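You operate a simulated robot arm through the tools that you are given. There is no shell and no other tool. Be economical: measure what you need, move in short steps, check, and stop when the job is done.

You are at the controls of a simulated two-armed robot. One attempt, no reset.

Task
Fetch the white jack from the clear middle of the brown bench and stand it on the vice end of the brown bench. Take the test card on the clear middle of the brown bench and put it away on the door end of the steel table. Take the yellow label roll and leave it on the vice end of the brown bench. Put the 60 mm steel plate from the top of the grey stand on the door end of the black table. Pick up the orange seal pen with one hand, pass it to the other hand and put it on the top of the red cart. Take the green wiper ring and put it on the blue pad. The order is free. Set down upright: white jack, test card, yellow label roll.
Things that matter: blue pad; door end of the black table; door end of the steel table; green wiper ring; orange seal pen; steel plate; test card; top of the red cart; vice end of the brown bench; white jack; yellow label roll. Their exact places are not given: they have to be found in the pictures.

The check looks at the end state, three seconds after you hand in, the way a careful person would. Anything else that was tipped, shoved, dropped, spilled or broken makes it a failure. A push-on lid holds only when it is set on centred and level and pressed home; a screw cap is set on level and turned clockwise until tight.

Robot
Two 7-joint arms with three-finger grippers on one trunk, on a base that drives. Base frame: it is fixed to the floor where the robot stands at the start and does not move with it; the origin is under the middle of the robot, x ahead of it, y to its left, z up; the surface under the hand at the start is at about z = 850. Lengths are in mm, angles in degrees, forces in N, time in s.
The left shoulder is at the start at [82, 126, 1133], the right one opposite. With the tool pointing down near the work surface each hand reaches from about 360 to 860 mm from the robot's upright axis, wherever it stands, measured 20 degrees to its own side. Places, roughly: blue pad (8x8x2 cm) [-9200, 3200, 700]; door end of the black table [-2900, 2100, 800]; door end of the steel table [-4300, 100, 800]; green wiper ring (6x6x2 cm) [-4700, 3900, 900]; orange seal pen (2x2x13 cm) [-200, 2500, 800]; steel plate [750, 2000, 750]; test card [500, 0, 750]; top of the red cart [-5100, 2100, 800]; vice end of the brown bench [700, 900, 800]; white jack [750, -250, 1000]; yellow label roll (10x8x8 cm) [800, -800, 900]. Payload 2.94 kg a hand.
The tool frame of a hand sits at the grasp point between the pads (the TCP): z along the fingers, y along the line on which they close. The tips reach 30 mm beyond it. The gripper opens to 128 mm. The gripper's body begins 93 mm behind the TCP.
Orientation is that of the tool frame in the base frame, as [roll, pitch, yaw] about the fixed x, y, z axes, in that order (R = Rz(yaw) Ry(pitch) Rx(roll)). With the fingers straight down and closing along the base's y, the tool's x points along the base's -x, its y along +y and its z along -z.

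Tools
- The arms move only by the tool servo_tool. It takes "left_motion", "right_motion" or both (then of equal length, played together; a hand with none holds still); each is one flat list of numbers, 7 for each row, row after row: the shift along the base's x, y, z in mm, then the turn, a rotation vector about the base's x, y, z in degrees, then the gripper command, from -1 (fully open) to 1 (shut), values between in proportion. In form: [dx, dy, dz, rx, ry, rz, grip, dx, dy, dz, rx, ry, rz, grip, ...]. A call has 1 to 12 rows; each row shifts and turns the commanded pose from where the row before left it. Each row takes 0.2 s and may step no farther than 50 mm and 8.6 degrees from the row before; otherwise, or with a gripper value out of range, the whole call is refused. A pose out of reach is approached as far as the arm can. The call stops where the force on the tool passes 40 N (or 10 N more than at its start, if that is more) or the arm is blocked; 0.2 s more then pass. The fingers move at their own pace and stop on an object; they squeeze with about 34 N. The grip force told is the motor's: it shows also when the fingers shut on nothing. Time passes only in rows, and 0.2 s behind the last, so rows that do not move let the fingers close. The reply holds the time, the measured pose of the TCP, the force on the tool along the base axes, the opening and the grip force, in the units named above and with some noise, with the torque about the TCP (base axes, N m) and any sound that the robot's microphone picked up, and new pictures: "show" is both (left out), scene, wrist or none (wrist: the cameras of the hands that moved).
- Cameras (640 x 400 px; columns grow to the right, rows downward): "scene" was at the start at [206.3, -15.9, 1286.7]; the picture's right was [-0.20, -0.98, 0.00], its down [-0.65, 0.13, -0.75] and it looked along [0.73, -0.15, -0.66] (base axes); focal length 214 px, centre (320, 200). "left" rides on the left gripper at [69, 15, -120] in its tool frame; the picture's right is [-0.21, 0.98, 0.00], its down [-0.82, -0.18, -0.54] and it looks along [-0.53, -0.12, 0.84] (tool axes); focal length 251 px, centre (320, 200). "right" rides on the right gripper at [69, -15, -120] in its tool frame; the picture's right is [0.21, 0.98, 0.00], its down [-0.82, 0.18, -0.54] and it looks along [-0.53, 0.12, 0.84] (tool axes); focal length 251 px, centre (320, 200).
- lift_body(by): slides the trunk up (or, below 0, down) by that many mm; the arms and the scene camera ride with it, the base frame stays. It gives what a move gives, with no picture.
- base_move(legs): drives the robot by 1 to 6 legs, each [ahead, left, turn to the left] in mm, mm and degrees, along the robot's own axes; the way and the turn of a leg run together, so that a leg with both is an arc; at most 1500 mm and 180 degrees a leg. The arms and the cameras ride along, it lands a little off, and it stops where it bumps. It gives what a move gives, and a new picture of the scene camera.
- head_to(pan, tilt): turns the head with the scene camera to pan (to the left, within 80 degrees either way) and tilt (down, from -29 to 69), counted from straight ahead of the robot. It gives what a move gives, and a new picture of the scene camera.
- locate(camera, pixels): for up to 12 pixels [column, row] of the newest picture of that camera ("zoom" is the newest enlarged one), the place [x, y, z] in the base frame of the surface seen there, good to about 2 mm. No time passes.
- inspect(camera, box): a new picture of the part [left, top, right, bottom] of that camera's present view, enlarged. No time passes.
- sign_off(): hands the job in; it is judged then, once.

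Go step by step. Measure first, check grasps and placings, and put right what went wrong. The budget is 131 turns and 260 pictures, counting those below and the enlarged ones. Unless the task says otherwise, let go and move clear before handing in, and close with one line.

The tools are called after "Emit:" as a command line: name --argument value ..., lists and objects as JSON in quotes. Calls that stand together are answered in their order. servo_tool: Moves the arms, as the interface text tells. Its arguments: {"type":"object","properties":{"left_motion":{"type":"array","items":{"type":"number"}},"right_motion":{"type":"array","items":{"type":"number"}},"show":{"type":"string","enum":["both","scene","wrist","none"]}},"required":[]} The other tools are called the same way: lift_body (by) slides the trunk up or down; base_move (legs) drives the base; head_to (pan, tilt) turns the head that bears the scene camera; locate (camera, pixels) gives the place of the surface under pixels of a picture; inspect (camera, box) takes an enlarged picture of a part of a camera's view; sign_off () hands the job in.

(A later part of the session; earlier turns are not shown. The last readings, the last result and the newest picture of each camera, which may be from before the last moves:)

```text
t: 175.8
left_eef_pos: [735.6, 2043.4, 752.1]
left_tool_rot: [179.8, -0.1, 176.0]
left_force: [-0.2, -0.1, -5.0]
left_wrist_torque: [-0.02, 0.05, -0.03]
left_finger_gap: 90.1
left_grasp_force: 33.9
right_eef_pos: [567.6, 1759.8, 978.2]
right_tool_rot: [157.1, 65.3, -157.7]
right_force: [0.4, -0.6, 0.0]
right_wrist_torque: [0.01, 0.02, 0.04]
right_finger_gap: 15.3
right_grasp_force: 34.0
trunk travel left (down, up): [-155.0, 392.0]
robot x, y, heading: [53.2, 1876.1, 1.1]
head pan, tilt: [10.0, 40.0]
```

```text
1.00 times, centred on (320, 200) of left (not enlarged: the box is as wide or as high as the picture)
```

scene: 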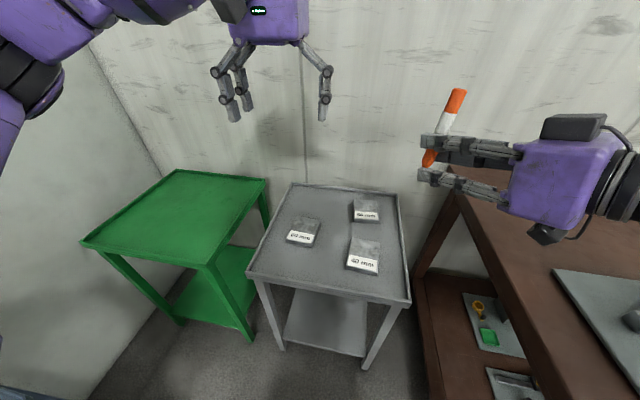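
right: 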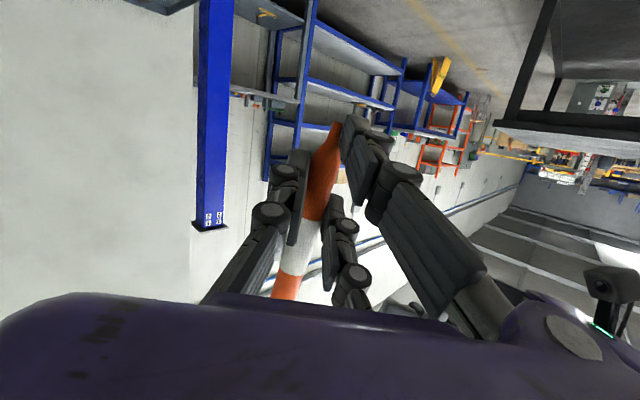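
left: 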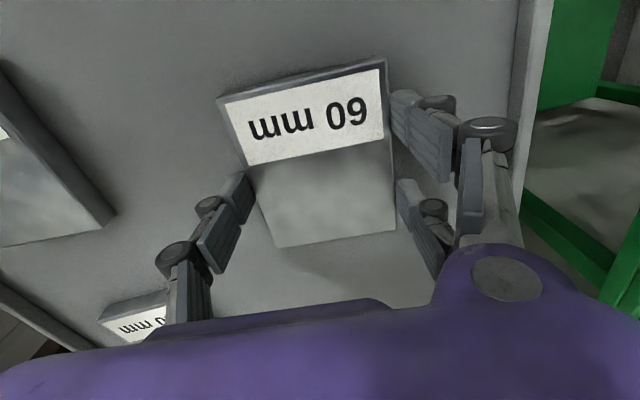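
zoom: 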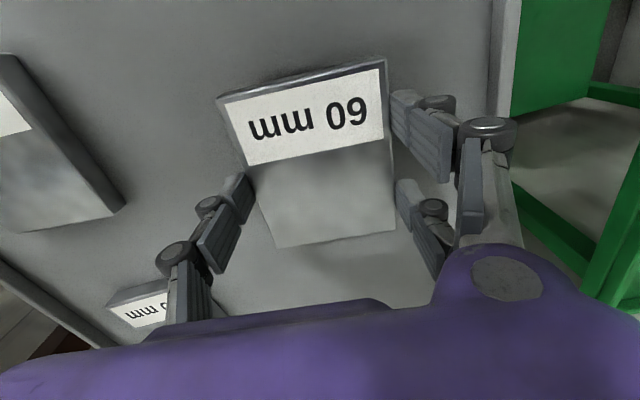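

The plate came up with the hand (5 N). I'll raise it 200, and back out.

Emit:
lift_body --by 220

Emit:
base_move --legs '[[-350, -150, 0], [0, 0, 180]]'

Emit:
head_to --pan 0 --tilt 20

```text
t: 178.1
left_eef_pos: [736.6, 2045.2, 973.1]
left_tool_rot: [179.9, 0.0, 175.9]
left_force: [0.0, -0.7, -5.5]
left_wrist_torque: [-0.01, -0.04, 0.02]
left_finger_gap: 89.7
left_grasp_force: 33.7
right_eef_pos: [564.7, 1759.3, 1198.5]
right_tool_rot: [157.1, 65.4, -157.6]
right_force: [-0.2, -0.2, -1.1]
right_wrist_torque: [0.04, 0.0, -0.04]
right_finger_gap: 15.2
right_grasp_force: 34.3
trunk travel left (down, up): [-375.0, 172.0]
robot x, y, heading: [51.4, 1875.2, 1.0]
head pan, tilt: [10.0, 40.0]
```

```text
t: 187.8
left_eef_pos: [-978.7, 1561.9, 973.5]
left_tool_rot: [179.9, 0.2, -4.4]
left_force: [0.1, -0.6, -4.3]
left_wrist_torque: [-0.01, 0.02, 0.0]
left_finger_gap: 89.9
left_grasp_force: 34.1
right_eef_pos: [-806.2, 1844.8, 1199.2]
right_tool_rot: [157.2, 65.5, 22.0]
right_force: [-0.4, 0.0, -0.1]
right_wrist_torque: [-0.02, 0.0, -0.01]
right_finger_gap: 15.1
right_grasp_force: 34.9
trunk travel left (down, up): [-375.0, 172.0]
robot x, y, heading: [-292.0, 1722.8, -179.0]
head pan, tilt: [10.0, 40.0]
```

scene: 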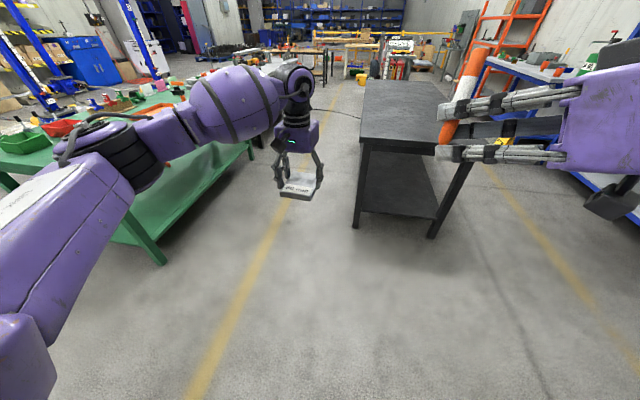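

```text
t: 188.7
left_eef_pos: [-979.3, 1561.3, 973.1]
left_tool_rot: [179.9, 0.2, -4.4]
left_force: [-1.1, 0.3, -4.2]
left_wrist_torque: [0.0, -0.03, -0.01]
left_finger_gap: 89.5
left_grasp_force: 33.4
right_eef_pos: [-806.0, 1845.3, 1198.5]
right_tool_rot: [157.2, 65.4, 22.1]
right_force: [0.1, -0.7, -0.6]
right_wrist_torque: [-0.03, -0.03, 0.01]
right_finger_gap: 14.8
right_grasp_force: 33.7
trunk travel left (down, up): [-375.0, 172.0]
robot x, y, heading: [-294.1, 1720.8, -179.2]
head pan, tilt: [0.0, 20.0]
```

scene: 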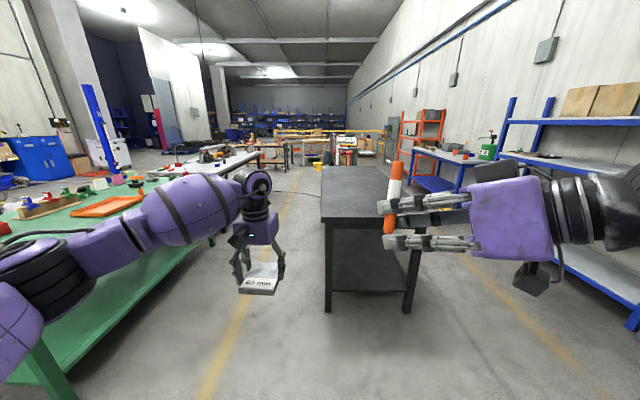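

The black table is right ahead and empty. I'll measure it.

Emit:
locate --camera "scene" --pixels '[[322, 220], [345, 190], [375, 210], [328, 168], [375, 168], [360, 168], [230, 155], [60, 220], [430, 150], [345, 152], [325, 196], [290, 150]]'

Emit:
inspect --camera "scene" --box '[240, 110, 460, 240]'

```text
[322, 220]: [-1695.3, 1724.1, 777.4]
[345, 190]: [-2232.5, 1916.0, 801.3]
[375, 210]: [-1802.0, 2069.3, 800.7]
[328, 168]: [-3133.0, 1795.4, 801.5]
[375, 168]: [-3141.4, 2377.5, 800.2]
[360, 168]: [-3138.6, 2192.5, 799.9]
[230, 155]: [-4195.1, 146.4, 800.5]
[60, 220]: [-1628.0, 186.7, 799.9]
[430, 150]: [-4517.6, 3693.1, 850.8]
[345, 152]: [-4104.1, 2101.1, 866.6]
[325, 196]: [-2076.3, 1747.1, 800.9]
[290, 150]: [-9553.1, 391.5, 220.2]
```

```text
2.91 times, centred on (350, 175) of scene
```

zoom: 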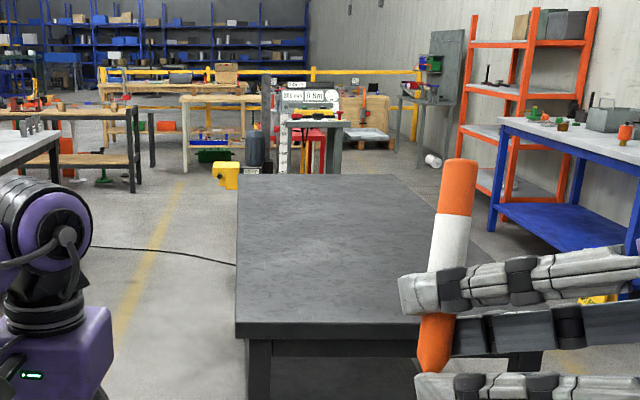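

Emit:
locate --camera "scene" --pixels '[[130, 265], [60, 320], [200, 245], [215, 235], [25, 340], [258, 170], [262, 152], [300, 200], [305, 320], [250, 330]]'

Emit:
locate --camera "zoom" --pixels '[[100, 245], [150, 250], [200, 257], [228, 263]]'

```text
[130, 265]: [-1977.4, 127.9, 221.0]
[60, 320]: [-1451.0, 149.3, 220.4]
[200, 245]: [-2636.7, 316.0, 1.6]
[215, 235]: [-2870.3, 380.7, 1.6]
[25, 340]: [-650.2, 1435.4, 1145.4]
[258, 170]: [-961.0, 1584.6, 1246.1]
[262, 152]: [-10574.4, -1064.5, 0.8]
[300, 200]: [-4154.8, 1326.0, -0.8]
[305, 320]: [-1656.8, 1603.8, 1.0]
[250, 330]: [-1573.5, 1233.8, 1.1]
```

```text
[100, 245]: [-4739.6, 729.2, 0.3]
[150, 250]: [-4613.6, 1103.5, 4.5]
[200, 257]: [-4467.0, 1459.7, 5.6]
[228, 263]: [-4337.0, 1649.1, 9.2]
```

The floor is clear along y≈1200 up to x≈-4300, where a black cable lies. I'll drive down this aisle to beside the far end of the black table and turn to face it.

Emit:
base_move --legs '[[0, 570, 0], [1300, 0, 0], [1250, 0, 0], [0, 0, -90]]'

Emit:
head_to --pan 0 --tilt 35

```text
t: 209.8
left_eef_pos: [-2959.6, 1739.3, 973.6]
left_tool_rot: [179.9, 0.1, -93.7]
left_force: [0.1, 0.6, -5.3]
left_wrist_torque: [0.0, 0.04, 0.02]
left_finger_gap: 89.7
left_grasp_force: 34.1
right_eef_pos: [-2671.6, 1569.8, 1198.4]
right_tool_rot: [157.1, 65.5, -67.4]
right_force: [0.7, 0.6, -0.6]
right_wrist_torque: [-0.03, 0.01, 0.0]
right_finger_gap: 15.1
right_grasp_force: 34.4
trunk travel left (down, up): [-375.0, 172.0]
robot x, y, heading: [-2784.9, 1056.9, 91.6]
head pan, tilt: [0.0, 20.0]
```

scene: 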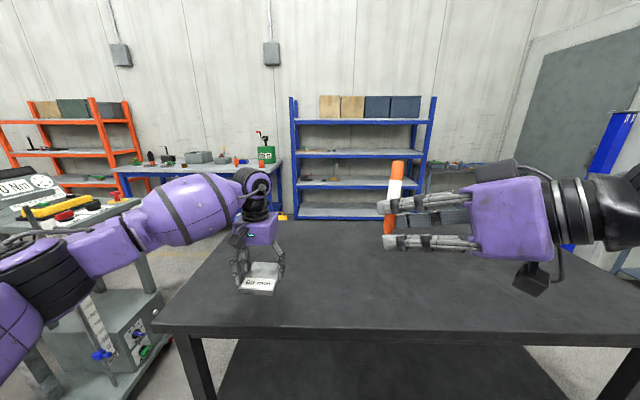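

```text
t: 210.6
left_eef_pos: [-2958.9, 1739.9, 973.9]
left_tool_rot: [179.9, 0.2, -93.6]
left_force: [0.2, 0.3, -4.9]
left_wrist_torque: [-0.01, 0.0, -0.03]
left_finger_gap: 89.7
left_grasp_force: 34.0
right_eef_pos: [-2673.5, 1569.6, 1198.8]
right_tool_rot: [157.3, 65.5, -67.2]
right_force: [-0.2, -0.4, 0.3]
right_wrist_torque: [-0.01, -0.01, -0.01]
right_finger_gap: 15.3
right_grasp_force: 33.9
trunk travel left (down, up): [-375.0, 172.0]
robot x, y, heading: [-2787.2, 1059.6, 91.3]
head pan, tilt: [0.0, 35.0]
```

scene: 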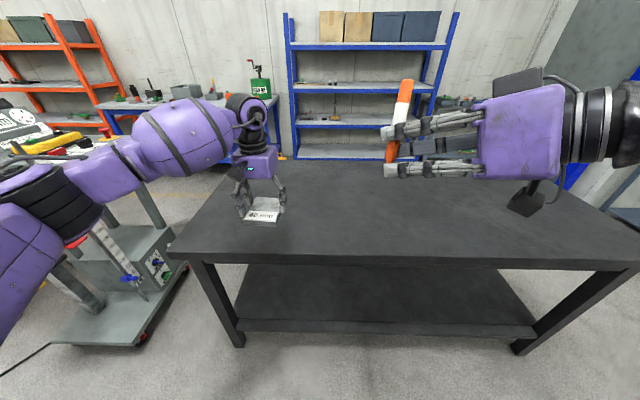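

Emit:
locate --camera "scene" --pixels '[[170, 250], [215, 165], [262, 255], [320, 200], [230, 240], [260, 216], [60, 215], [100, 250], [40, 150], [60, 330], [30, 370], [150, 245]]'

```text
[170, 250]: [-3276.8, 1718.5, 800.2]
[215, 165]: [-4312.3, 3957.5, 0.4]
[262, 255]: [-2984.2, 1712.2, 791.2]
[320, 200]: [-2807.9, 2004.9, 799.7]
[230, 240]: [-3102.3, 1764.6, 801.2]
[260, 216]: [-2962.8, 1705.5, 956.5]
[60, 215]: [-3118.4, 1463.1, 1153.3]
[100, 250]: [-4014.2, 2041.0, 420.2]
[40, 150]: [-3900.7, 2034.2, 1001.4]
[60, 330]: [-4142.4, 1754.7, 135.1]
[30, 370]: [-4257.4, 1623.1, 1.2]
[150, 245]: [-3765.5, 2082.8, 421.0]
```

The table's front edge is at y 1718 and its far end at x -3277. I'll drive ahead 230 so the plate is over about (-2965,1970) and lower it.

Emit:
base_move --legs '[[230, 0, 0]]'

Emit:
lift_body --by -131

Emit:
lift_body --by -5

```text
t: 212.3
left_eef_pos: [-2968.8, 1968.3, 973.4]
left_tool_rot: [179.9, 0.1, -93.4]
left_force: [0.1, 0.2, -4.5]
left_wrist_torque: [-0.01, -0.01, -0.02]
left_finger_gap: 89.6
left_grasp_force: 33.7
right_eef_pos: [-2681.5, 1799.6, 1198.4]
right_tool_rot: [157.2, 65.5, -67.0]
right_force: [-0.3, 0.9, -0.4]
right_wrist_torque: [-0.02, 0.04, -0.02]
right_finger_gap: 15.3
right_grasp_force: 33.9
trunk travel left (down, up): [-375.0, 172.0]
robot x, y, heading: [-2796.1, 1289.4, 91.6]
head pan, tilt: [0.0, 35.0]
```

scene: 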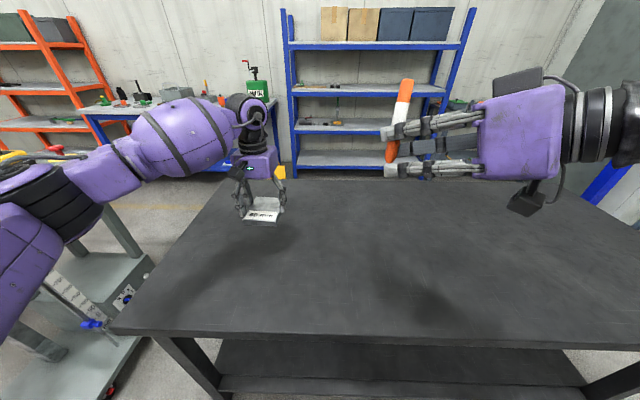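

```text
t: 213.9
left_eef_pos: [-2968.3, 1967.5, 843.9]
left_tool_rot: [179.9, 0.2, -93.4]
left_force: [-0.6, -0.3, -4.6]
left_wrist_torque: [-0.02, -0.04, -0.04]
left_finger_gap: 89.4
left_grasp_force: 34.1
right_eef_pos: [-2681.6, 1800.1, 1068.2]
right_tool_rot: [157.2, 65.5, -66.9]
right_force: [0.2, 0.3, -0.8]
right_wrist_torque: [-0.02, 0.0, -0.01]
right_finger_gap: 15.1
right_grasp_force: 34.0
trunk travel left (down, up): [-244.0, 303.0]
robot x, y, heading: [-2792.4, 1288.9, 91.6]
head pan, tilt: [0.0, 35.0]
```

```text
t: 214.4
left_eef_pos: [-2968.3, 1967.6, 838.2]
left_tool_rot: [179.9, 0.2, -93.3]
left_force: [0.1, -0.5, -4.1]
left_wrist_torque: [0.0, 0.04, 0.01]
left_finger_gap: 89.9
left_grasp_force: 33.5
right_eef_pos: [-2682.0, 1798.8, 1062.3]
right_tool_rot: [157.0, 65.5, -67.0]
right_force: [-0.7, -0.3, 0.4]
right_wrist_torque: [0.0, -0.03, 0.03]
right_finger_gap: 15.3
right_grasp_force: 34.1
trunk travel left (down, up): [-239.0, 308.0]
robot x, y, heading: [-2791.4, 1285.2, 91.6]
head pan, tilt: [0.0, 35.0]
```

Emit:
lift_body --by -4

Emit:
inspect --camera "scene" --box '[190, 140, 330, 270]'

```text
t: 215.0
left_eef_pos: [-2968.2, 1967.7, 835.2]
left_tool_rot: [180.0, 0.4, -93.4]
left_force: [-1.5, 1.2, 9.0]
left_wrist_torque: [-0.77, -0.33, -0.05]
left_finger_gap: 90.0
left_grasp_force: 33.9
right_eef_pos: [-2682.0, 1798.7, 1060.8]
right_tool_rot: [157.2, 65.5, -66.9]
right_force: [0.1, 0.5, -0.2]
right_wrist_torque: [0.02, 0.03, 0.0]
right_finger_gap: 15.3
right_grasp_force: 34.3
trunk travel left (down, up): [-235.0, 312.0]
robot x, y, heading: [-2794.5, 1286.1, 91.4]
head pan, tilt: [0.0, 35.0]
```

```text
3.08 times, centred on (260, 205) of scene
```

zoom: 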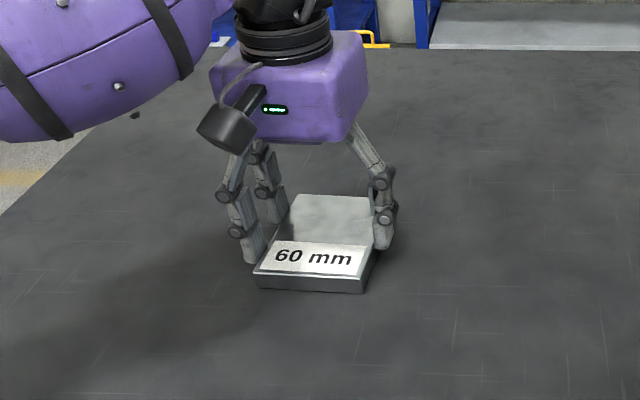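

The plate rests on the table (force +9 N). I'll release it, rise, and look ahead toward the red cart.

Emit:
servo_tool --left_motion '[0, 0, 0, 0, 0, 0, 0, 0, 0, 0, 0, 0, 0, -1, 0, 0, 0, 0, 0, 0, -1]' --show "none"

Emit:
lift_body --by 200

Emit:
base_move --legs '[[-250, 0, 0]]'

Emit:
head_to --pan 75 --tilt 25

```text
t: 215.8
left_eef_pos: [-2968.3, 1967.8, 834.9]
left_tool_rot: [179.9, 0.2, -93.4]
left_force: [-0.4, 0.7, -0.1]
left_wrist_torque: [0.0, -0.01, -0.01]
left_finger_gap: 128.0
left_grasp_force: 0.0
right_eef_pos: [-2681.7, 1799.8, 1058.8]
right_tool_rot: [157.1, 65.5, -67.0]
right_force: [-0.2, 0.2, 0.0]
right_wrist_torque: [0.02, 0.0, 0.04]
right_finger_gap: 15.3
right_grasp_force: 34.0
trunk travel left (down, up): [-235.0, 312.0]
robot x, y, heading: [-2793.4, 1288.9, 91.5]
head pan, tilt: [0.0, 35.0]
```

```text
t: 217.9
left_eef_pos: [-2967.3, 1967.2, 1033.4]
left_tool_rot: [179.9, 0.1, -93.4]
left_force: [0.8, -0.5, -1.2]
left_wrist_torque: [0.01, 0.01, -0.02]
left_finger_gap: 128.0
left_grasp_force: 0.1
right_eef_pos: [-2680.7, 1800.3, 1258.9]
right_tool_rot: [157.1, 65.4, -67.0]
right_force: [-1.3, -0.3, -0.2]
right_wrist_torque: [-0.02, -0.03, -0.01]
right_finger_gap: 15.3
right_grasp_force: 34.2
trunk travel left (down, up): [-435.0, 112.0]
robot x, y, heading: [-2795.5, 1287.5, 92.0]
head pan, tilt: [0.0, 35.0]
```

```text
t: 219.8
left_eef_pos: [-2961.0, 1722.8, 1031.9]
left_tool_rot: [179.9, 0.2, -93.4]
left_force: [-0.2, 0.2, 0.0]
left_wrist_torque: [0.0, -0.04, 0.0]
left_finger_gap: 128.0
left_grasp_force: 0.2
right_eef_pos: [-2674.9, 1555.4, 1259.1]
right_tool_rot: [157.1, 65.4, -67.0]
right_force: [0.3, -0.2, -0.6]
right_wrist_torque: [0.01, 0.01, 0.01]
right_finger_gap: 15.2
right_grasp_force: 33.9
trunk travel left (down, up): [-435.0, 112.0]
robot x, y, heading: [-2786.6, 1043.1, 91.2]
head pan, tilt: [0.0, 35.0]
```

scene: 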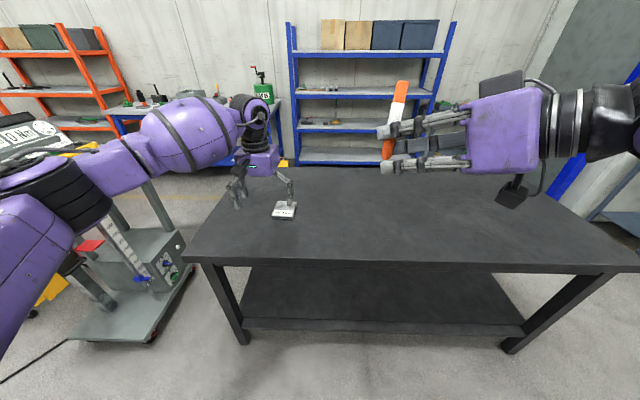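

```text
t: 221.2
left_eef_pos: [-2962.3, 1723.3, 1034.2]
left_tool_rot: [179.8, 0.3, -93.4]
left_force: [-0.1, 0.0, 0.5]
left_wrist_torque: [0.02, 0.03, -0.04]
left_finger_gap: 128.1
left_grasp_force: 0.2
right_eef_pos: [-2674.3, 1555.4, 1258.5]
right_tool_rot: [157.3, 65.5, -67.0]
right_force: [1.3, 0.3, -1.2]
right_wrist_torque: [0.02, 0.02, 0.0]
right_finger_gap: 15.6
right_grasp_force: 34.1
trunk travel left (down, up): [-435.0, 112.0]
robot x, y, heading: [-2788.4, 1044.1, 91.7]
head pan, tilt: [75.0, 25.0]
```

scene: 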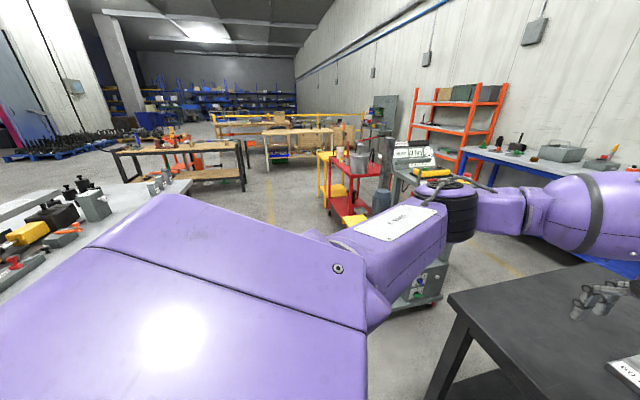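

The red cart stands at (350,190), beyond the grey trolley whose cable crosses this aisle. I'd rather go around through the north aisle, so I'll measure its width.

Emit:
locate --camera "scene" --pixels '[[350, 172], [335, 180], [380, 175], [350, 210], [328, 150], [430, 180], [400, 290], [150, 190], [60, 200]]'

Emit:
inspect --camera "scene" --box '[290, 120, 450, 240]'

Emit:
head_to --pan 5 --tilt 15

Emit:
locate --camera "scene" --pixels '[[300, 250], [330, 245], [440, 245], [250, 240], [200, 230], [100, 215]]'

```text
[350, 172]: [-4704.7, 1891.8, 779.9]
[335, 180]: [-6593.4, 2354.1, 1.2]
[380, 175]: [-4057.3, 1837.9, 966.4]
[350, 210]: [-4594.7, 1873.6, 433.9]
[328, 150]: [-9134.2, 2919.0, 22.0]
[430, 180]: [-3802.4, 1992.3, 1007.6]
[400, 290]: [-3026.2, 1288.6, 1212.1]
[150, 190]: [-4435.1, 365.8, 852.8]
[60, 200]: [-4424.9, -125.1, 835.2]
```

```text
3.33 times, centred on (370, 180) of scene
```

zoom: 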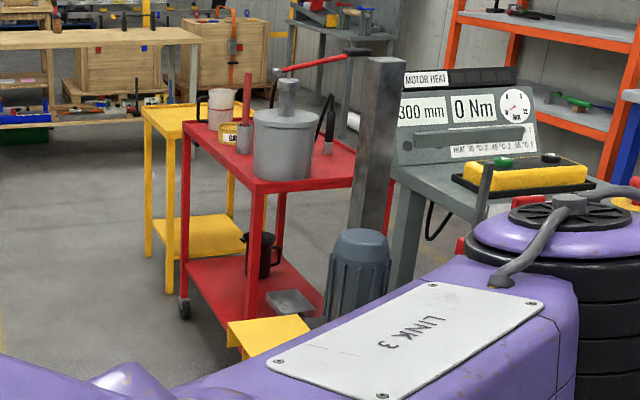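

```text
t: 222.6
left_eef_pos: [-2962.2, 1722.9, 1033.4]
left_tool_rot: [179.9, 0.2, -93.5]
left_force: [0.0, 0.4, 0.3]
left_wrist_torque: [0.01, -0.01, 0.03]
left_finger_gap: 128.0
left_grasp_force: 0.0
right_eef_pos: [-2675.3, 1554.9, 1259.5]
right_tool_rot: [157.2, 65.5, -67.0]
right_force: [-0.6, -0.7, 0.0]
right_wrist_torque: [0.0, -0.03, 0.01]
right_finger_gap: 15.2
right_grasp_force: 34.4
trunk travel left (down, up): [-435.0, 112.0]
robot x, y, heading: [-2787.2, 1040.2, 91.7]
head pan, tilt: [5.0, 15.0]
```

scene: 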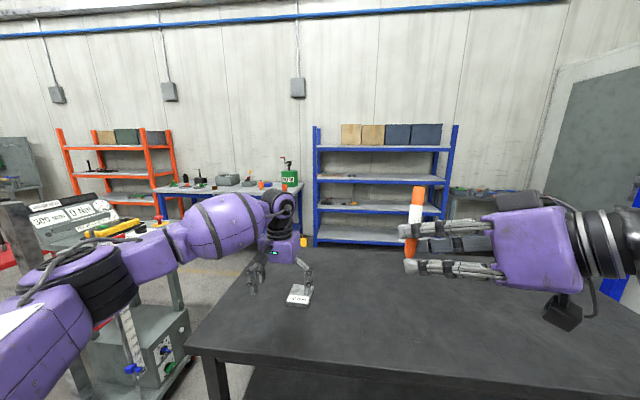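

```text
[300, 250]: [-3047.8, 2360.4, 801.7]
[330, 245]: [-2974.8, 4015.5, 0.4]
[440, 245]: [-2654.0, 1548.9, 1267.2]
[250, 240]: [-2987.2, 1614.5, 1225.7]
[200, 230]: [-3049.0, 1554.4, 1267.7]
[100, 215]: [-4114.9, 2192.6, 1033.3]
```

The north aisle is wide (floor visible from y 2400 to 4000). I'll go around the near end of the black table and up into it, facing west.

Emit:
base_move --legs '[[0, -1500, 0], [0, -150, 0], [0, 0, 88.4], [0, -1500, 0], [0, -400, 0], [500, 0, 0]]'

Emit:
head_to --pan 0 --tilt 20

```text
t: 260.5
left_eef_pos: [-2312.8, 2850.4, 1034.4]
left_tool_rot: [179.9, 0.2, -4.6]
left_force: [-1.3, 0.4, 0.3]
left_wrist_torque: [0.02, -0.05, -0.01]
left_finger_gap: 127.9
left_grasp_force: 0.0
right_eef_pos: [-2137.2, 3132.7, 1258.9]
right_tool_rot: [157.3, 65.5, 21.7]
right_force: [0.3, -0.2, 0.0]
right_wrist_torque: [0.0, 0.02, -0.02]
right_finger_gap: 15.2
right_grasp_force: 34.1
trunk travel left (down, up): [-435.0, 112.0]
robot x, y, heading: [-1629.5, 3006.3, -180.1]
head pan, tilt: [5.0, 15.0]
```

scene: 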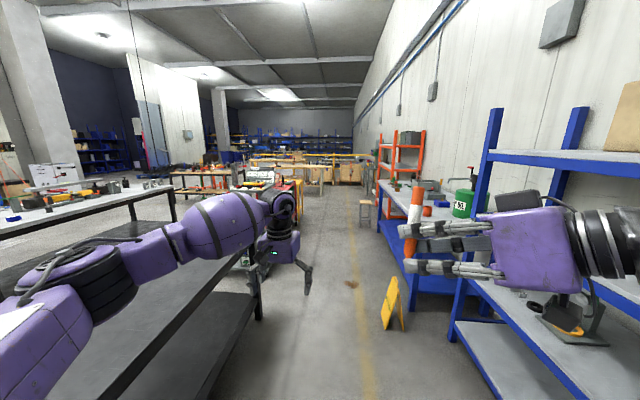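

```text
t: 261.2
left_eef_pos: [-2311.2, 2850.2, 1033.7]
left_tool_rot: [179.9, 0.1, -4.8]
left_force: [0.1, -0.2, -0.6]
left_wrist_torque: [0.01, -0.04, -0.02]
left_finger_gap: 128.2
left_grasp_force: 0.1
right_eef_pos: [-2136.0, 3133.4, 1260.0]
right_tool_rot: [157.1, 65.5, 21.7]
right_force: [0.2, 0.3, 0.1]
right_wrist_torque: [0.0, 0.0, -0.03]
right_finger_gap: 15.2
right_grasp_force: 33.4
trunk travel left (down, up): [-435.0, 112.0]
robot x, y, heading: [-1622.1, 3010.8, -179.4]
head pan, tilt: [0.0, 20.0]
```

scene: 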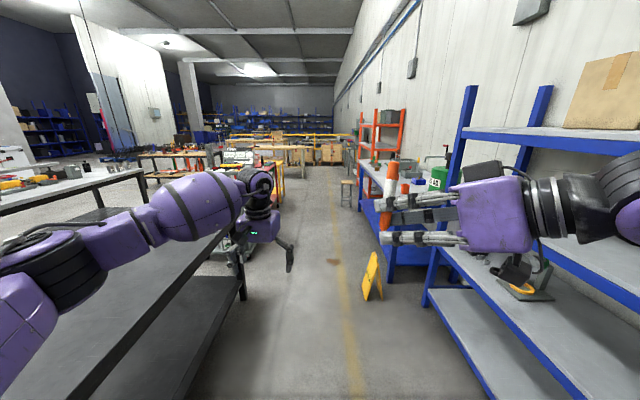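

A yellow floor sign stands at (372,278), a spill lies at (333,261), and there is a stool at (347,190). I'll locate them to steer between.

Emit:
locate --camera "scene" --pixels '[[367, 298], [381, 297], [333, 261], [326, 262], [342, 260], [347, 205], [240, 300], [432, 300], [390, 262], [245, 265], [283, 185], [265, 200]]'

Emit:
inspect --camera "scene" --box '[220, 120, 420, 320]'

```text
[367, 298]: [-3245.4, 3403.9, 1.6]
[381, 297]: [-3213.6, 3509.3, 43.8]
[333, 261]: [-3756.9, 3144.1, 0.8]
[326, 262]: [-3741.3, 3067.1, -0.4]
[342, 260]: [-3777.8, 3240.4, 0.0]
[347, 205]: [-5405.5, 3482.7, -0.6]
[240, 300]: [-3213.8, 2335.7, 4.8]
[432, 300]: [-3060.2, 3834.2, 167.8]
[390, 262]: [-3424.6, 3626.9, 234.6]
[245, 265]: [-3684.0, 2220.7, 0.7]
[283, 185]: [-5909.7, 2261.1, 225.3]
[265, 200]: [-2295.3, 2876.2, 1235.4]
```

```text
2.00 times, centred on (320, 220) of scene
```

zoom: 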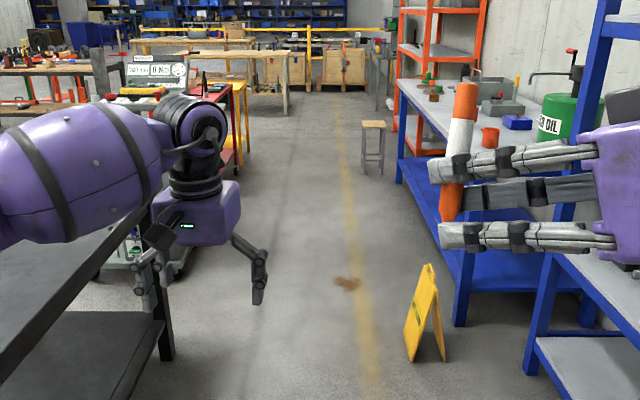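

I'll pass at y≈2735, between the black table and the spill, and stop near x -4500.

Emit:
base_move --legs '[[500, 262, -0.6], [1200, 0, 0], [1170, 0, 0]]'

Emit:
head_to --pan 40 --tilt 30

```text
t: 275.6
left_eef_pos: [-5188.7, 2658.6, 1033.6]
left_tool_rot: [179.9, 0.2, -6.7]
left_force: [0.0, -0.7, -0.5]
left_wrist_torque: [-0.01, -0.01, 0.0]
left_finger_gap: 128.2
left_grasp_force: 0.1
right_eef_pos: [-5005.1, 2936.1, 1258.6]
right_tool_rot: [157.1, 65.5, 19.8]
right_force: [-0.3, 0.1, 0.2]
right_wrist_torque: [0.0, -0.02, 0.02]
right_finger_gap: 15.3
right_grasp_force: 34.2
trunk travel left (down, up): [-435.0, 112.0]
robot x, y, heading: [-4499.6, 2797.8, 178.6]
head pan, tilt: [0.0, 20.0]
```

scene: 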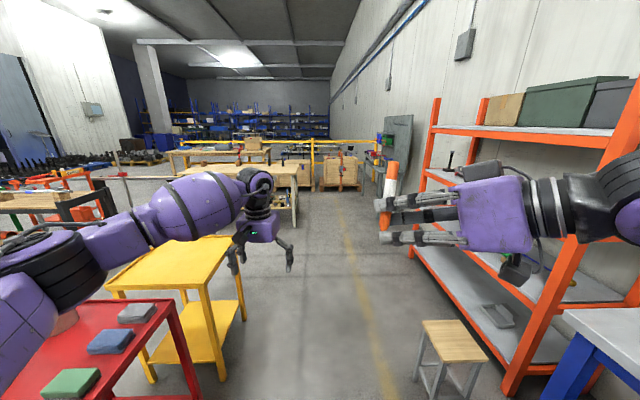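

```text
t: 276.7
left_eef_pos: [-5189.9, 2658.0, 1033.8]
left_tool_rot: [179.8, 0.2, -6.6]
left_force: [0.1, -0.5, 0.5]
left_wrist_torque: [0.02, -0.01, -0.01]
left_finger_gap: 127.6
left_grasp_force: 0.1
right_eef_pos: [-5005.5, 2936.1, 1258.9]
right_tool_rot: [157.1, 65.5, 19.9]
right_force: [-0.1, 0.4, -0.4]
right_wrist_torque: [0.01, 0.01, -0.02]
right_finger_gap: 15.3
right_grasp_force: 34.0
trunk travel left (down, up): [-435.0, 112.0]
robot x, y, heading: [-4502.2, 2793.8, 178.7]
head pan, tilt: [40.0, 30.0]
```

scene: 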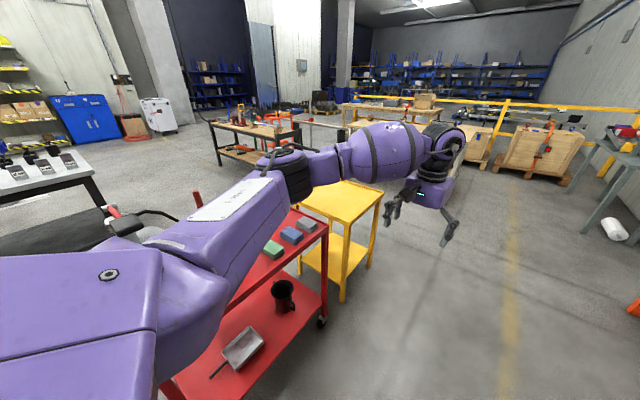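

The red cart is to my left. I'll turn to face it and measure free space on top.

Emit:
locate --camera "scene" --pixels '[[327, 230], [293, 212], [275, 250], [290, 235], [305, 225], [320, 320], [300, 240], [250, 285], [375, 190]]'

Emit:
base_move --legs '[[0, -200, 0], [0, 0, 90]]'

Emit:
head_to --pan 0 --tilt 40

```text
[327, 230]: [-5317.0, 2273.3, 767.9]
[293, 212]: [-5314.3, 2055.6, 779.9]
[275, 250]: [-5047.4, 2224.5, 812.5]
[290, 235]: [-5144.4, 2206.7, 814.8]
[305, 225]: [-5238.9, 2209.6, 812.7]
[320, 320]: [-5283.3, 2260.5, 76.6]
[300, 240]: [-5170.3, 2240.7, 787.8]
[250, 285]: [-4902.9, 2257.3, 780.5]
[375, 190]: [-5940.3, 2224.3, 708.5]
```

```text
t: 282.9
left_eef_pos: [-4370.3, 2305.1, 1034.1]
left_tool_rot: [179.9, 0.1, 82.4]
left_force: [0.4, 0.3, 1.1]
left_wrist_torque: [0.01, -0.03, 0.01]
left_finger_gap: 128.0
left_grasp_force: 0.0
right_eef_pos: [-4644.4, 2492.0, 1259.3]
right_tool_rot: [157.1, 65.5, 108.8]
right_force: [1.2, 1.4, -1.7]
right_wrist_torque: [0.02, -0.01, 0.0]
right_finger_gap: 15.3
right_grasp_force: 34.5
trunk travel left (down, up): [-435.0, 112.0]
robot x, y, heading: [-4494.4, 2996.2, -92.5]
head pan, tilt: [40.0, 30.0]
```

scene: 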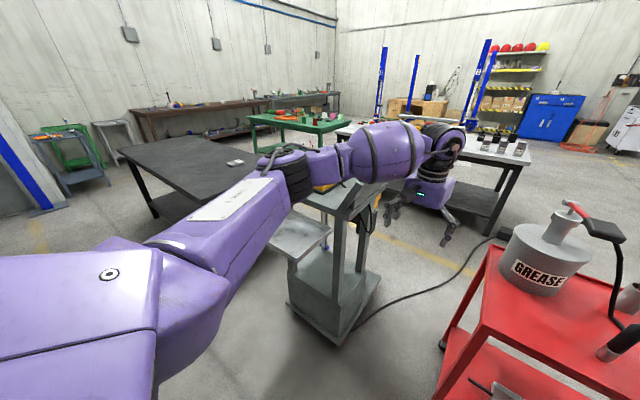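

```text
t: 284.0
left_eef_pos: [-4371.5, 2304.4, 1033.8]
left_tool_rot: [179.9, 0.2, 82.3]
left_force: [-0.9, 0.8, -0.4]
left_wrist_torque: [0.0, -0.02, 0.03]
left_finger_gap: 127.7
left_grasp_force: 0.1
right_eef_pos: [-4643.2, 2492.6, 1258.9]
right_tool_rot: [157.2, 65.5, 108.8]
right_force: [0.0, -0.3, -0.8]
right_wrist_torque: [0.02, 0.0, 0.0]
right_finger_gap: 15.0
right_grasp_force: 34.3
trunk travel left (down, up): [-435.0, 112.0]
robot x, y, heading: [-4495.8, 2994.6, -92.4]
head pan, tilt: [0.0, 40.0]
```

scene: 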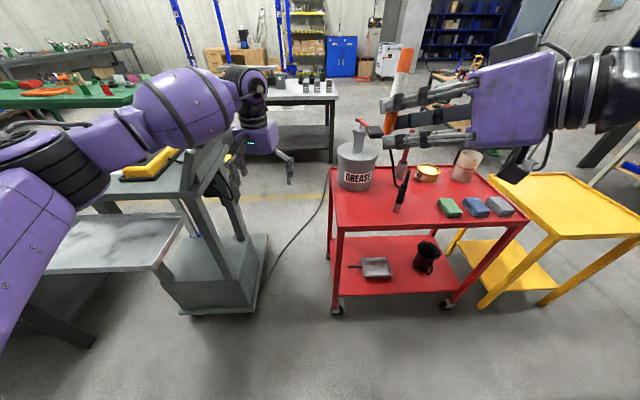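

Emit:
locate --camera "scene" --pixels '[[330, 215], [527, 222], [380, 215], [420, 210], [400, 208], [440, 213], [395, 180], [425, 195], [357, 192], [397, 210], [412, 222]]'

Emit:
inspect --camera "scene" --box '[310, 130, 540, 250]'

Emit:
inspect --camera "right" --box '[220, 60, 480, 320]'

```text
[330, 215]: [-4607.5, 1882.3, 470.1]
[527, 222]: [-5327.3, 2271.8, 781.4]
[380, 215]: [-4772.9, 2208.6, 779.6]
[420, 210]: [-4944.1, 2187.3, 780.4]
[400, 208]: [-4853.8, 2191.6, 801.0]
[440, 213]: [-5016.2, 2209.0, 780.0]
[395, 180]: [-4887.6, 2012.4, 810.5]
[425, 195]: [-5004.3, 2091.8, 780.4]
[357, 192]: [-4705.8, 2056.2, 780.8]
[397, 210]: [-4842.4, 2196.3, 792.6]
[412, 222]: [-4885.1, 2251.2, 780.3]
```

```text
2.78 times, centred on (425, 190) of scene
```

zoom: 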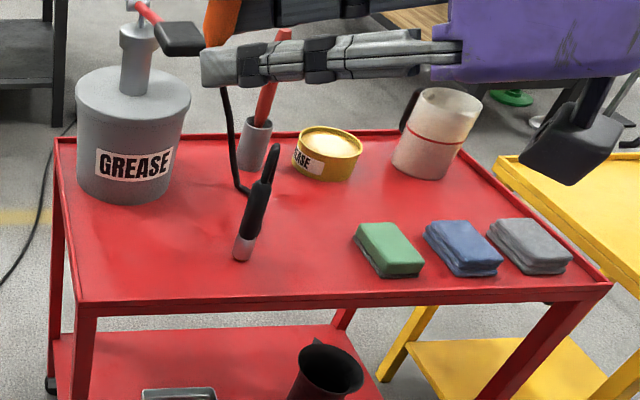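

```text
1.54 times, centred on (350, 190) of right
```

zoom: 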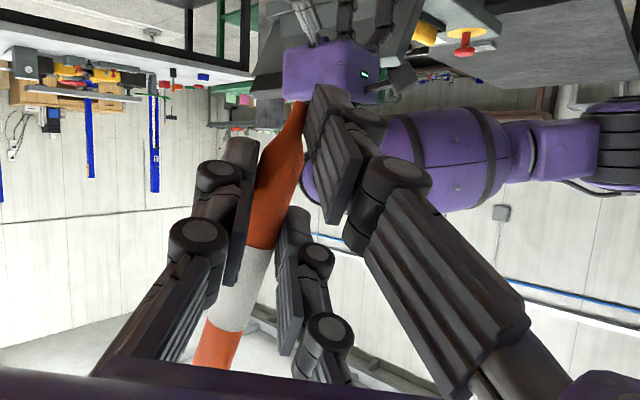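

Emit:
locate --camera "zoom" --pixels '[[297, 112], [285, 150], [272, 195], [262, 230], [245, 285], [228, 325], [213, 355]]'

```text
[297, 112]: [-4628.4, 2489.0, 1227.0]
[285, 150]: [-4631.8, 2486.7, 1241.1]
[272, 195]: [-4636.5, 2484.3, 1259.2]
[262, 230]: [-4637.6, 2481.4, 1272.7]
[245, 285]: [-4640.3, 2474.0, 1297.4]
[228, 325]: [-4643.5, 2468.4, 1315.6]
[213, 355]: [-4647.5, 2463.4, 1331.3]
```

The front-left area of the cart top around (-4770,2190) is free. I'll turn the right hand down in mid-air so the pen becomes level, and pull the left hand back.

Emit:
servo_tool --right_motion '[0, 0, -5, 5.77, 5.45, 0, 1, 0, 0, -5, 5.77, 5.45, 0, 1, 0, 0, -5, 5.77, 5.45, 0, 1, 0, 0, -5, 5.77, 5.45, 0, 1, 0, 0, -5, 5.77, 5.45, 0, 1, 0, 0, -5, 5.77, 5.45, 0, 1, 0, 0, -5, 5.77, 5.45, 0, 1, 0, 0, -5, 5.77, 5.45, 0, 1, 0, 0, -5, 5.77, 5.45, 0, 1, 0, 0, -5, 5.77, 5.45, 0, 1, 0, 0, -5, 5.77, 5.45, 0, 1]' --left_motion '[0, 20, 6, 0, 0, 0, -1, 0, 20, 6, 0, 0, 0, -1, 0, 20, 6, 0, 0, 0, -1, 0, 20, 6, 0, 0, 0, -1, 0, 20, 6, 0, 0, 0, -1, 0, 20, 6, 0, 0, 0, -1, 0, 20, 6, 0, 0, 0, -1, 0, 20, 6, 0, 0, 0, -1, 0, 20, 6, 0, 0, 0, -1, 0, 20, 6, 0, 0, 0, -1, 0, 20, 6, 0, 0, 0, -1]' --show "scene"

Emit:
inspect --camera "right" --box '[200, 60, 480, 320]'

Emit:
locate --camera "zoom" --pixels '[[275, 125], [245, 200], [215, 270], [200, 300]]'

```text
t: 286.4
left_eef_pos: [-4369.4, 2524.4, 1099.7]
left_tool_rot: [179.9, 0.2, 82.4]
left_force: [0.1, 0.8, -0.5]
left_wrist_torque: [0.0, 0.02, 0.03]
left_finger_gap: 128.1
left_grasp_force: 0.0
right_eef_pos: [-4642.5, 2494.2, 1203.1]
right_tool_rot: [-176.6, -19.7, 122.8]
right_force: [0.1, -0.7, -1.0]
right_wrist_torque: [0.0, 0.02, 0.05]
right_finger_gap: 15.3
right_grasp_force: 33.8
trunk travel left (down, up): [-435.0, 112.0]
robot x, y, heading: [-4493.5, 2999.2, -92.8]
head pan, tilt: [0.0, 40.0]
```

scene: 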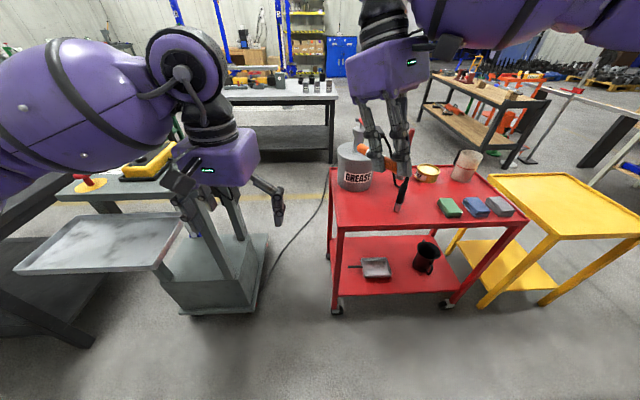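

```text
1.54 times, centred on (340, 190) of right
```

zoom: 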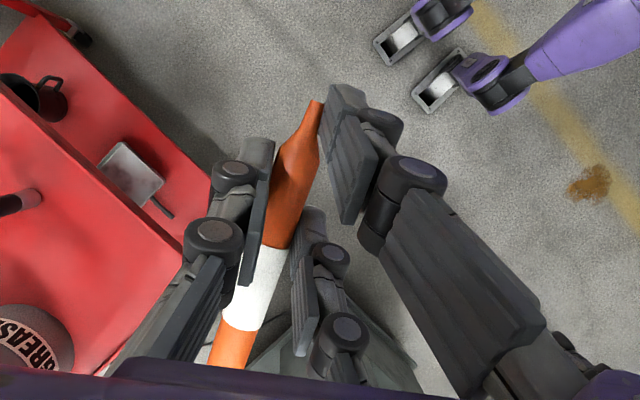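

```text
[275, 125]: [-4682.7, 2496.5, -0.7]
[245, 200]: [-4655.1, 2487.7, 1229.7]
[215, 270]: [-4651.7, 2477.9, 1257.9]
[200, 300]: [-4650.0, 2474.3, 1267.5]
```

Emit:
locate --camera "zoom" --pixels '[[312, 115], [298, 160], [285, 200], [262, 265], [245, 310], [235, 350]]'

```text
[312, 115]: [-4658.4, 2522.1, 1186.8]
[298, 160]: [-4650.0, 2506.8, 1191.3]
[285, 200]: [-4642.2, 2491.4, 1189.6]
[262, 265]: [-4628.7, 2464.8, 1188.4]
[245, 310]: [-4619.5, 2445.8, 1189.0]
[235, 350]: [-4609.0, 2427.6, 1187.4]
```

The pen is level in the hand (z 1188 along its length). I'll drive closer, lifting the left hand higher, and then lower partly by trunk and partly by arm.

Emit:
servo_tool --left_motion '[0, 15, 30, 0, 0, 0, -1, 0, 15, 30, 0, 0, 0, -1, 0, 15, 30, 0, 0, 0, -1, 0, 15, 30, 0, 0, 0, -1]' --show "none"

Emit:
base_move --legs '[[0, 0, 2.5], [210, 120, 0]]'

```text
t: 287.4
left_eef_pos: [-4370.2, 2586.1, 1222.7]
left_tool_rot: [179.9, 0.3, 82.3]
left_force: [-0.1, 0.9, -0.5]
left_wrist_torque: [0.0, 0.03, 0.02]
left_finger_gap: 128.0
left_grasp_force: 0.0
right_eef_pos: [-4643.6, 2494.8, 1202.6]
right_tool_rot: [-176.7, -19.5, 122.9]
right_force: [0.1, -0.1, -1.5]
right_wrist_torque: [0.0, -0.01, -0.02]
right_finger_gap: 14.9
right_grasp_force: 33.5
trunk travel left (down, up): [-435.0, 112.0]
robot x, y, heading: [-4495.9, 2995.7, -92.5]
head pan, tilt: [0.0, 40.0]
```

```text
t: 289.6
left_eef_pos: [-4230.1, 2380.3, 1222.0]
left_tool_rot: [179.8, 0.2, 85.0]
left_force: [0.2, 0.8, 0.3]
left_wrist_torque: [0.02, -0.01, -0.01]
left_finger_gap: 127.7
left_grasp_force: 0.0
right_eef_pos: [-4499.4, 2277.0, 1203.6]
right_tool_rot: [-176.7, -19.5, 125.4]
right_force: [0.5, -0.4, 0.1]
right_wrist_torque: [-0.01, 0.02, 0.02]
right_finger_gap: 15.3
right_grasp_force: 34.5
trunk travel left (down, up): [-435.0, 112.0]
robot x, y, heading: [-4372.4, 2789.1, -90.1]
head pan, tilt: [0.0, 40.0]
```

scene: 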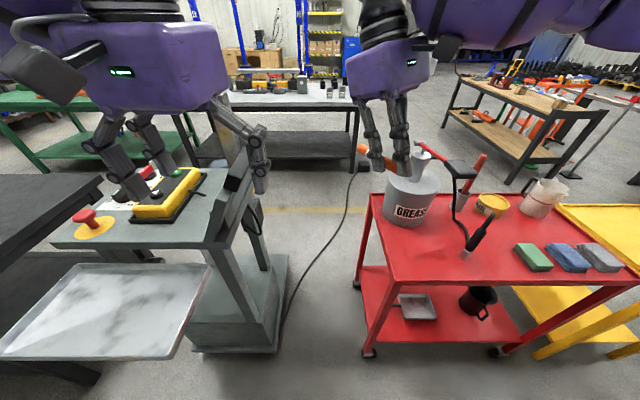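

I strafed the wrong way, harmlessly. Correcting: 265 to the right.

Emit:
base_move --legs '[[0, -265, 0]]'

Emit:
lift_body --by -180

Emit:
inspect --camera "scene" --box '[280, 60, 520, 260]'

```text
t: 292.5
left_eef_pos: [-4500.5, 2380.0, 1222.0]
left_tool_rot: [179.8, 0.2, 84.9]
left_force: [-1.3, 0.1, 0.1]
left_wrist_torque: [-0.01, -0.04, -0.03]
left_finger_gap: 128.1
left_grasp_force: 0.0
right_eef_pos: [-4769.5, 2276.5, 1203.4]
right_tool_rot: [-176.7, -19.5, 125.4]
right_force: [0.8, 0.0, 0.4]
right_wrist_torque: [0.01, 0.01, 0.0]
right_finger_gap: 15.2
right_grasp_force: 34.4
trunk travel left (down, up): [-435.0, 112.0]
robot x, y, heading: [-4641.4, 2788.0, -90.0]
head pan, tilt: [0.0, 40.0]
```

scene: 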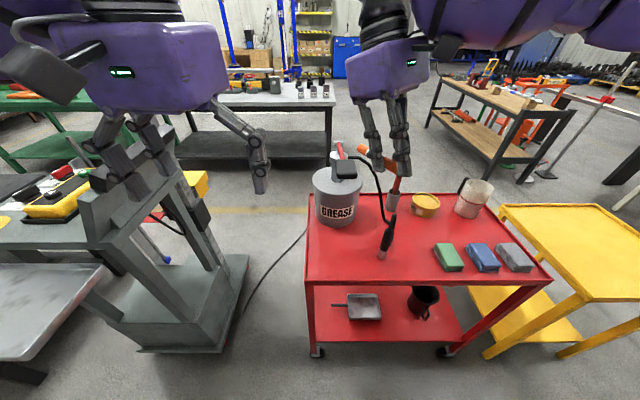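

```text
t: 294.5
left_eef_pos: [-4499.0, 2381.7, 1041.0]
left_tool_rot: [179.8, 0.2, 84.9]
left_force: [0.7, -0.5, 0.4]
left_wrist_torque: [0.02, 0.0, 0.0]
left_finger_gap: 128.0
left_grasp_force: 0.2
right_eef_pos: [-4768.9, 2278.1, 1023.7]
right_tool_rot: [-176.7, -19.4, 125.3]
right_force: [2.0, 2.1, 5.7]
right_wrist_torque: [-0.45, -0.23, 0.23]
right_finger_gap: 14.7
right_grasp_force: 34.3
trunk travel left (down, up): [-255.0, 292.0]
robot x, y, heading: [-4642.0, 2783.5, -89.9]
head pan, tilt: [0.0, 40.0]
```

```text
2.00 times, centred on (400, 160) of scene
```

zoom: 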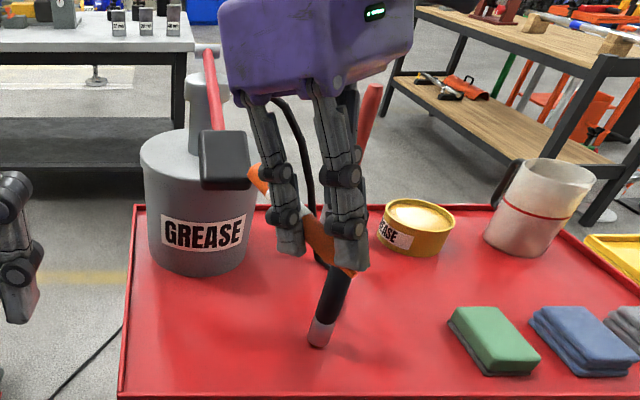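

The pen's cap end touches the grease pump's black handle (zoom (225,160), 6 N). I'll rise back up right away and measure the handle.

Emit:
lift_body --by 60

Emit:
locate --camera "zoom" --pixels '[[225, 160], [225, 185], [245, 160], [205, 160], [318, 335], [335, 280], [175, 265], [150, 330], [250, 330], [255, 180], [420, 310], [200, 390]]'

Emit:
inspect --camera "scene" --box '[280, 60, 520, 260]'

```text
t: 295.5
left_eef_pos: [-4499.6, 2380.7, 1102.1]
left_tool_rot: [179.9, 0.3, 84.9]
left_force: [0.4, 0.3, -0.4]
left_wrist_torque: [0.03, -0.02, -0.02]
left_finger_gap: 127.8
left_grasp_force: 0.0
right_eef_pos: [-4769.0, 2275.7, 1082.6]
right_tool_rot: [-176.8, -19.7, 125.4]
right_force: [-0.1, 2.3, 2.7]
right_wrist_torque: [-0.23, -0.13, 0.05]
right_finger_gap: 14.6
right_grasp_force: 34.7
trunk travel left (down, up): [-315.0, 232.0]
robot x, y, heading: [-4641.3, 2784.6, -89.9]
head pan, tilt: [0.0, 40.0]
```

```text
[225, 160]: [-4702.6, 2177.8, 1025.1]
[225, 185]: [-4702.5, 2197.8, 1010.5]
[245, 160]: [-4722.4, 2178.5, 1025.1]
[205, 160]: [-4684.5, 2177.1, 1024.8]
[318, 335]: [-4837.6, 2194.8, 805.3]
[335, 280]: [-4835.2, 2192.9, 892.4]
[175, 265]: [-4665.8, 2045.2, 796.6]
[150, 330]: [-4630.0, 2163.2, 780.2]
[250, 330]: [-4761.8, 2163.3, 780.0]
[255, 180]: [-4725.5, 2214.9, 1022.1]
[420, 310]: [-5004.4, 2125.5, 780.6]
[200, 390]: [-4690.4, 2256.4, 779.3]
```

```text
2.00 times, centred on (400, 160) of scene
```

zoom: 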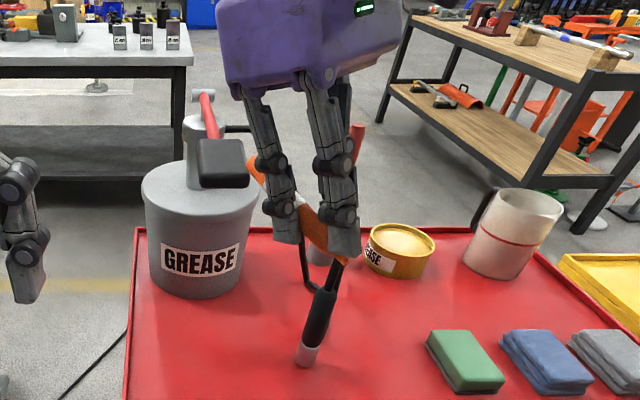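

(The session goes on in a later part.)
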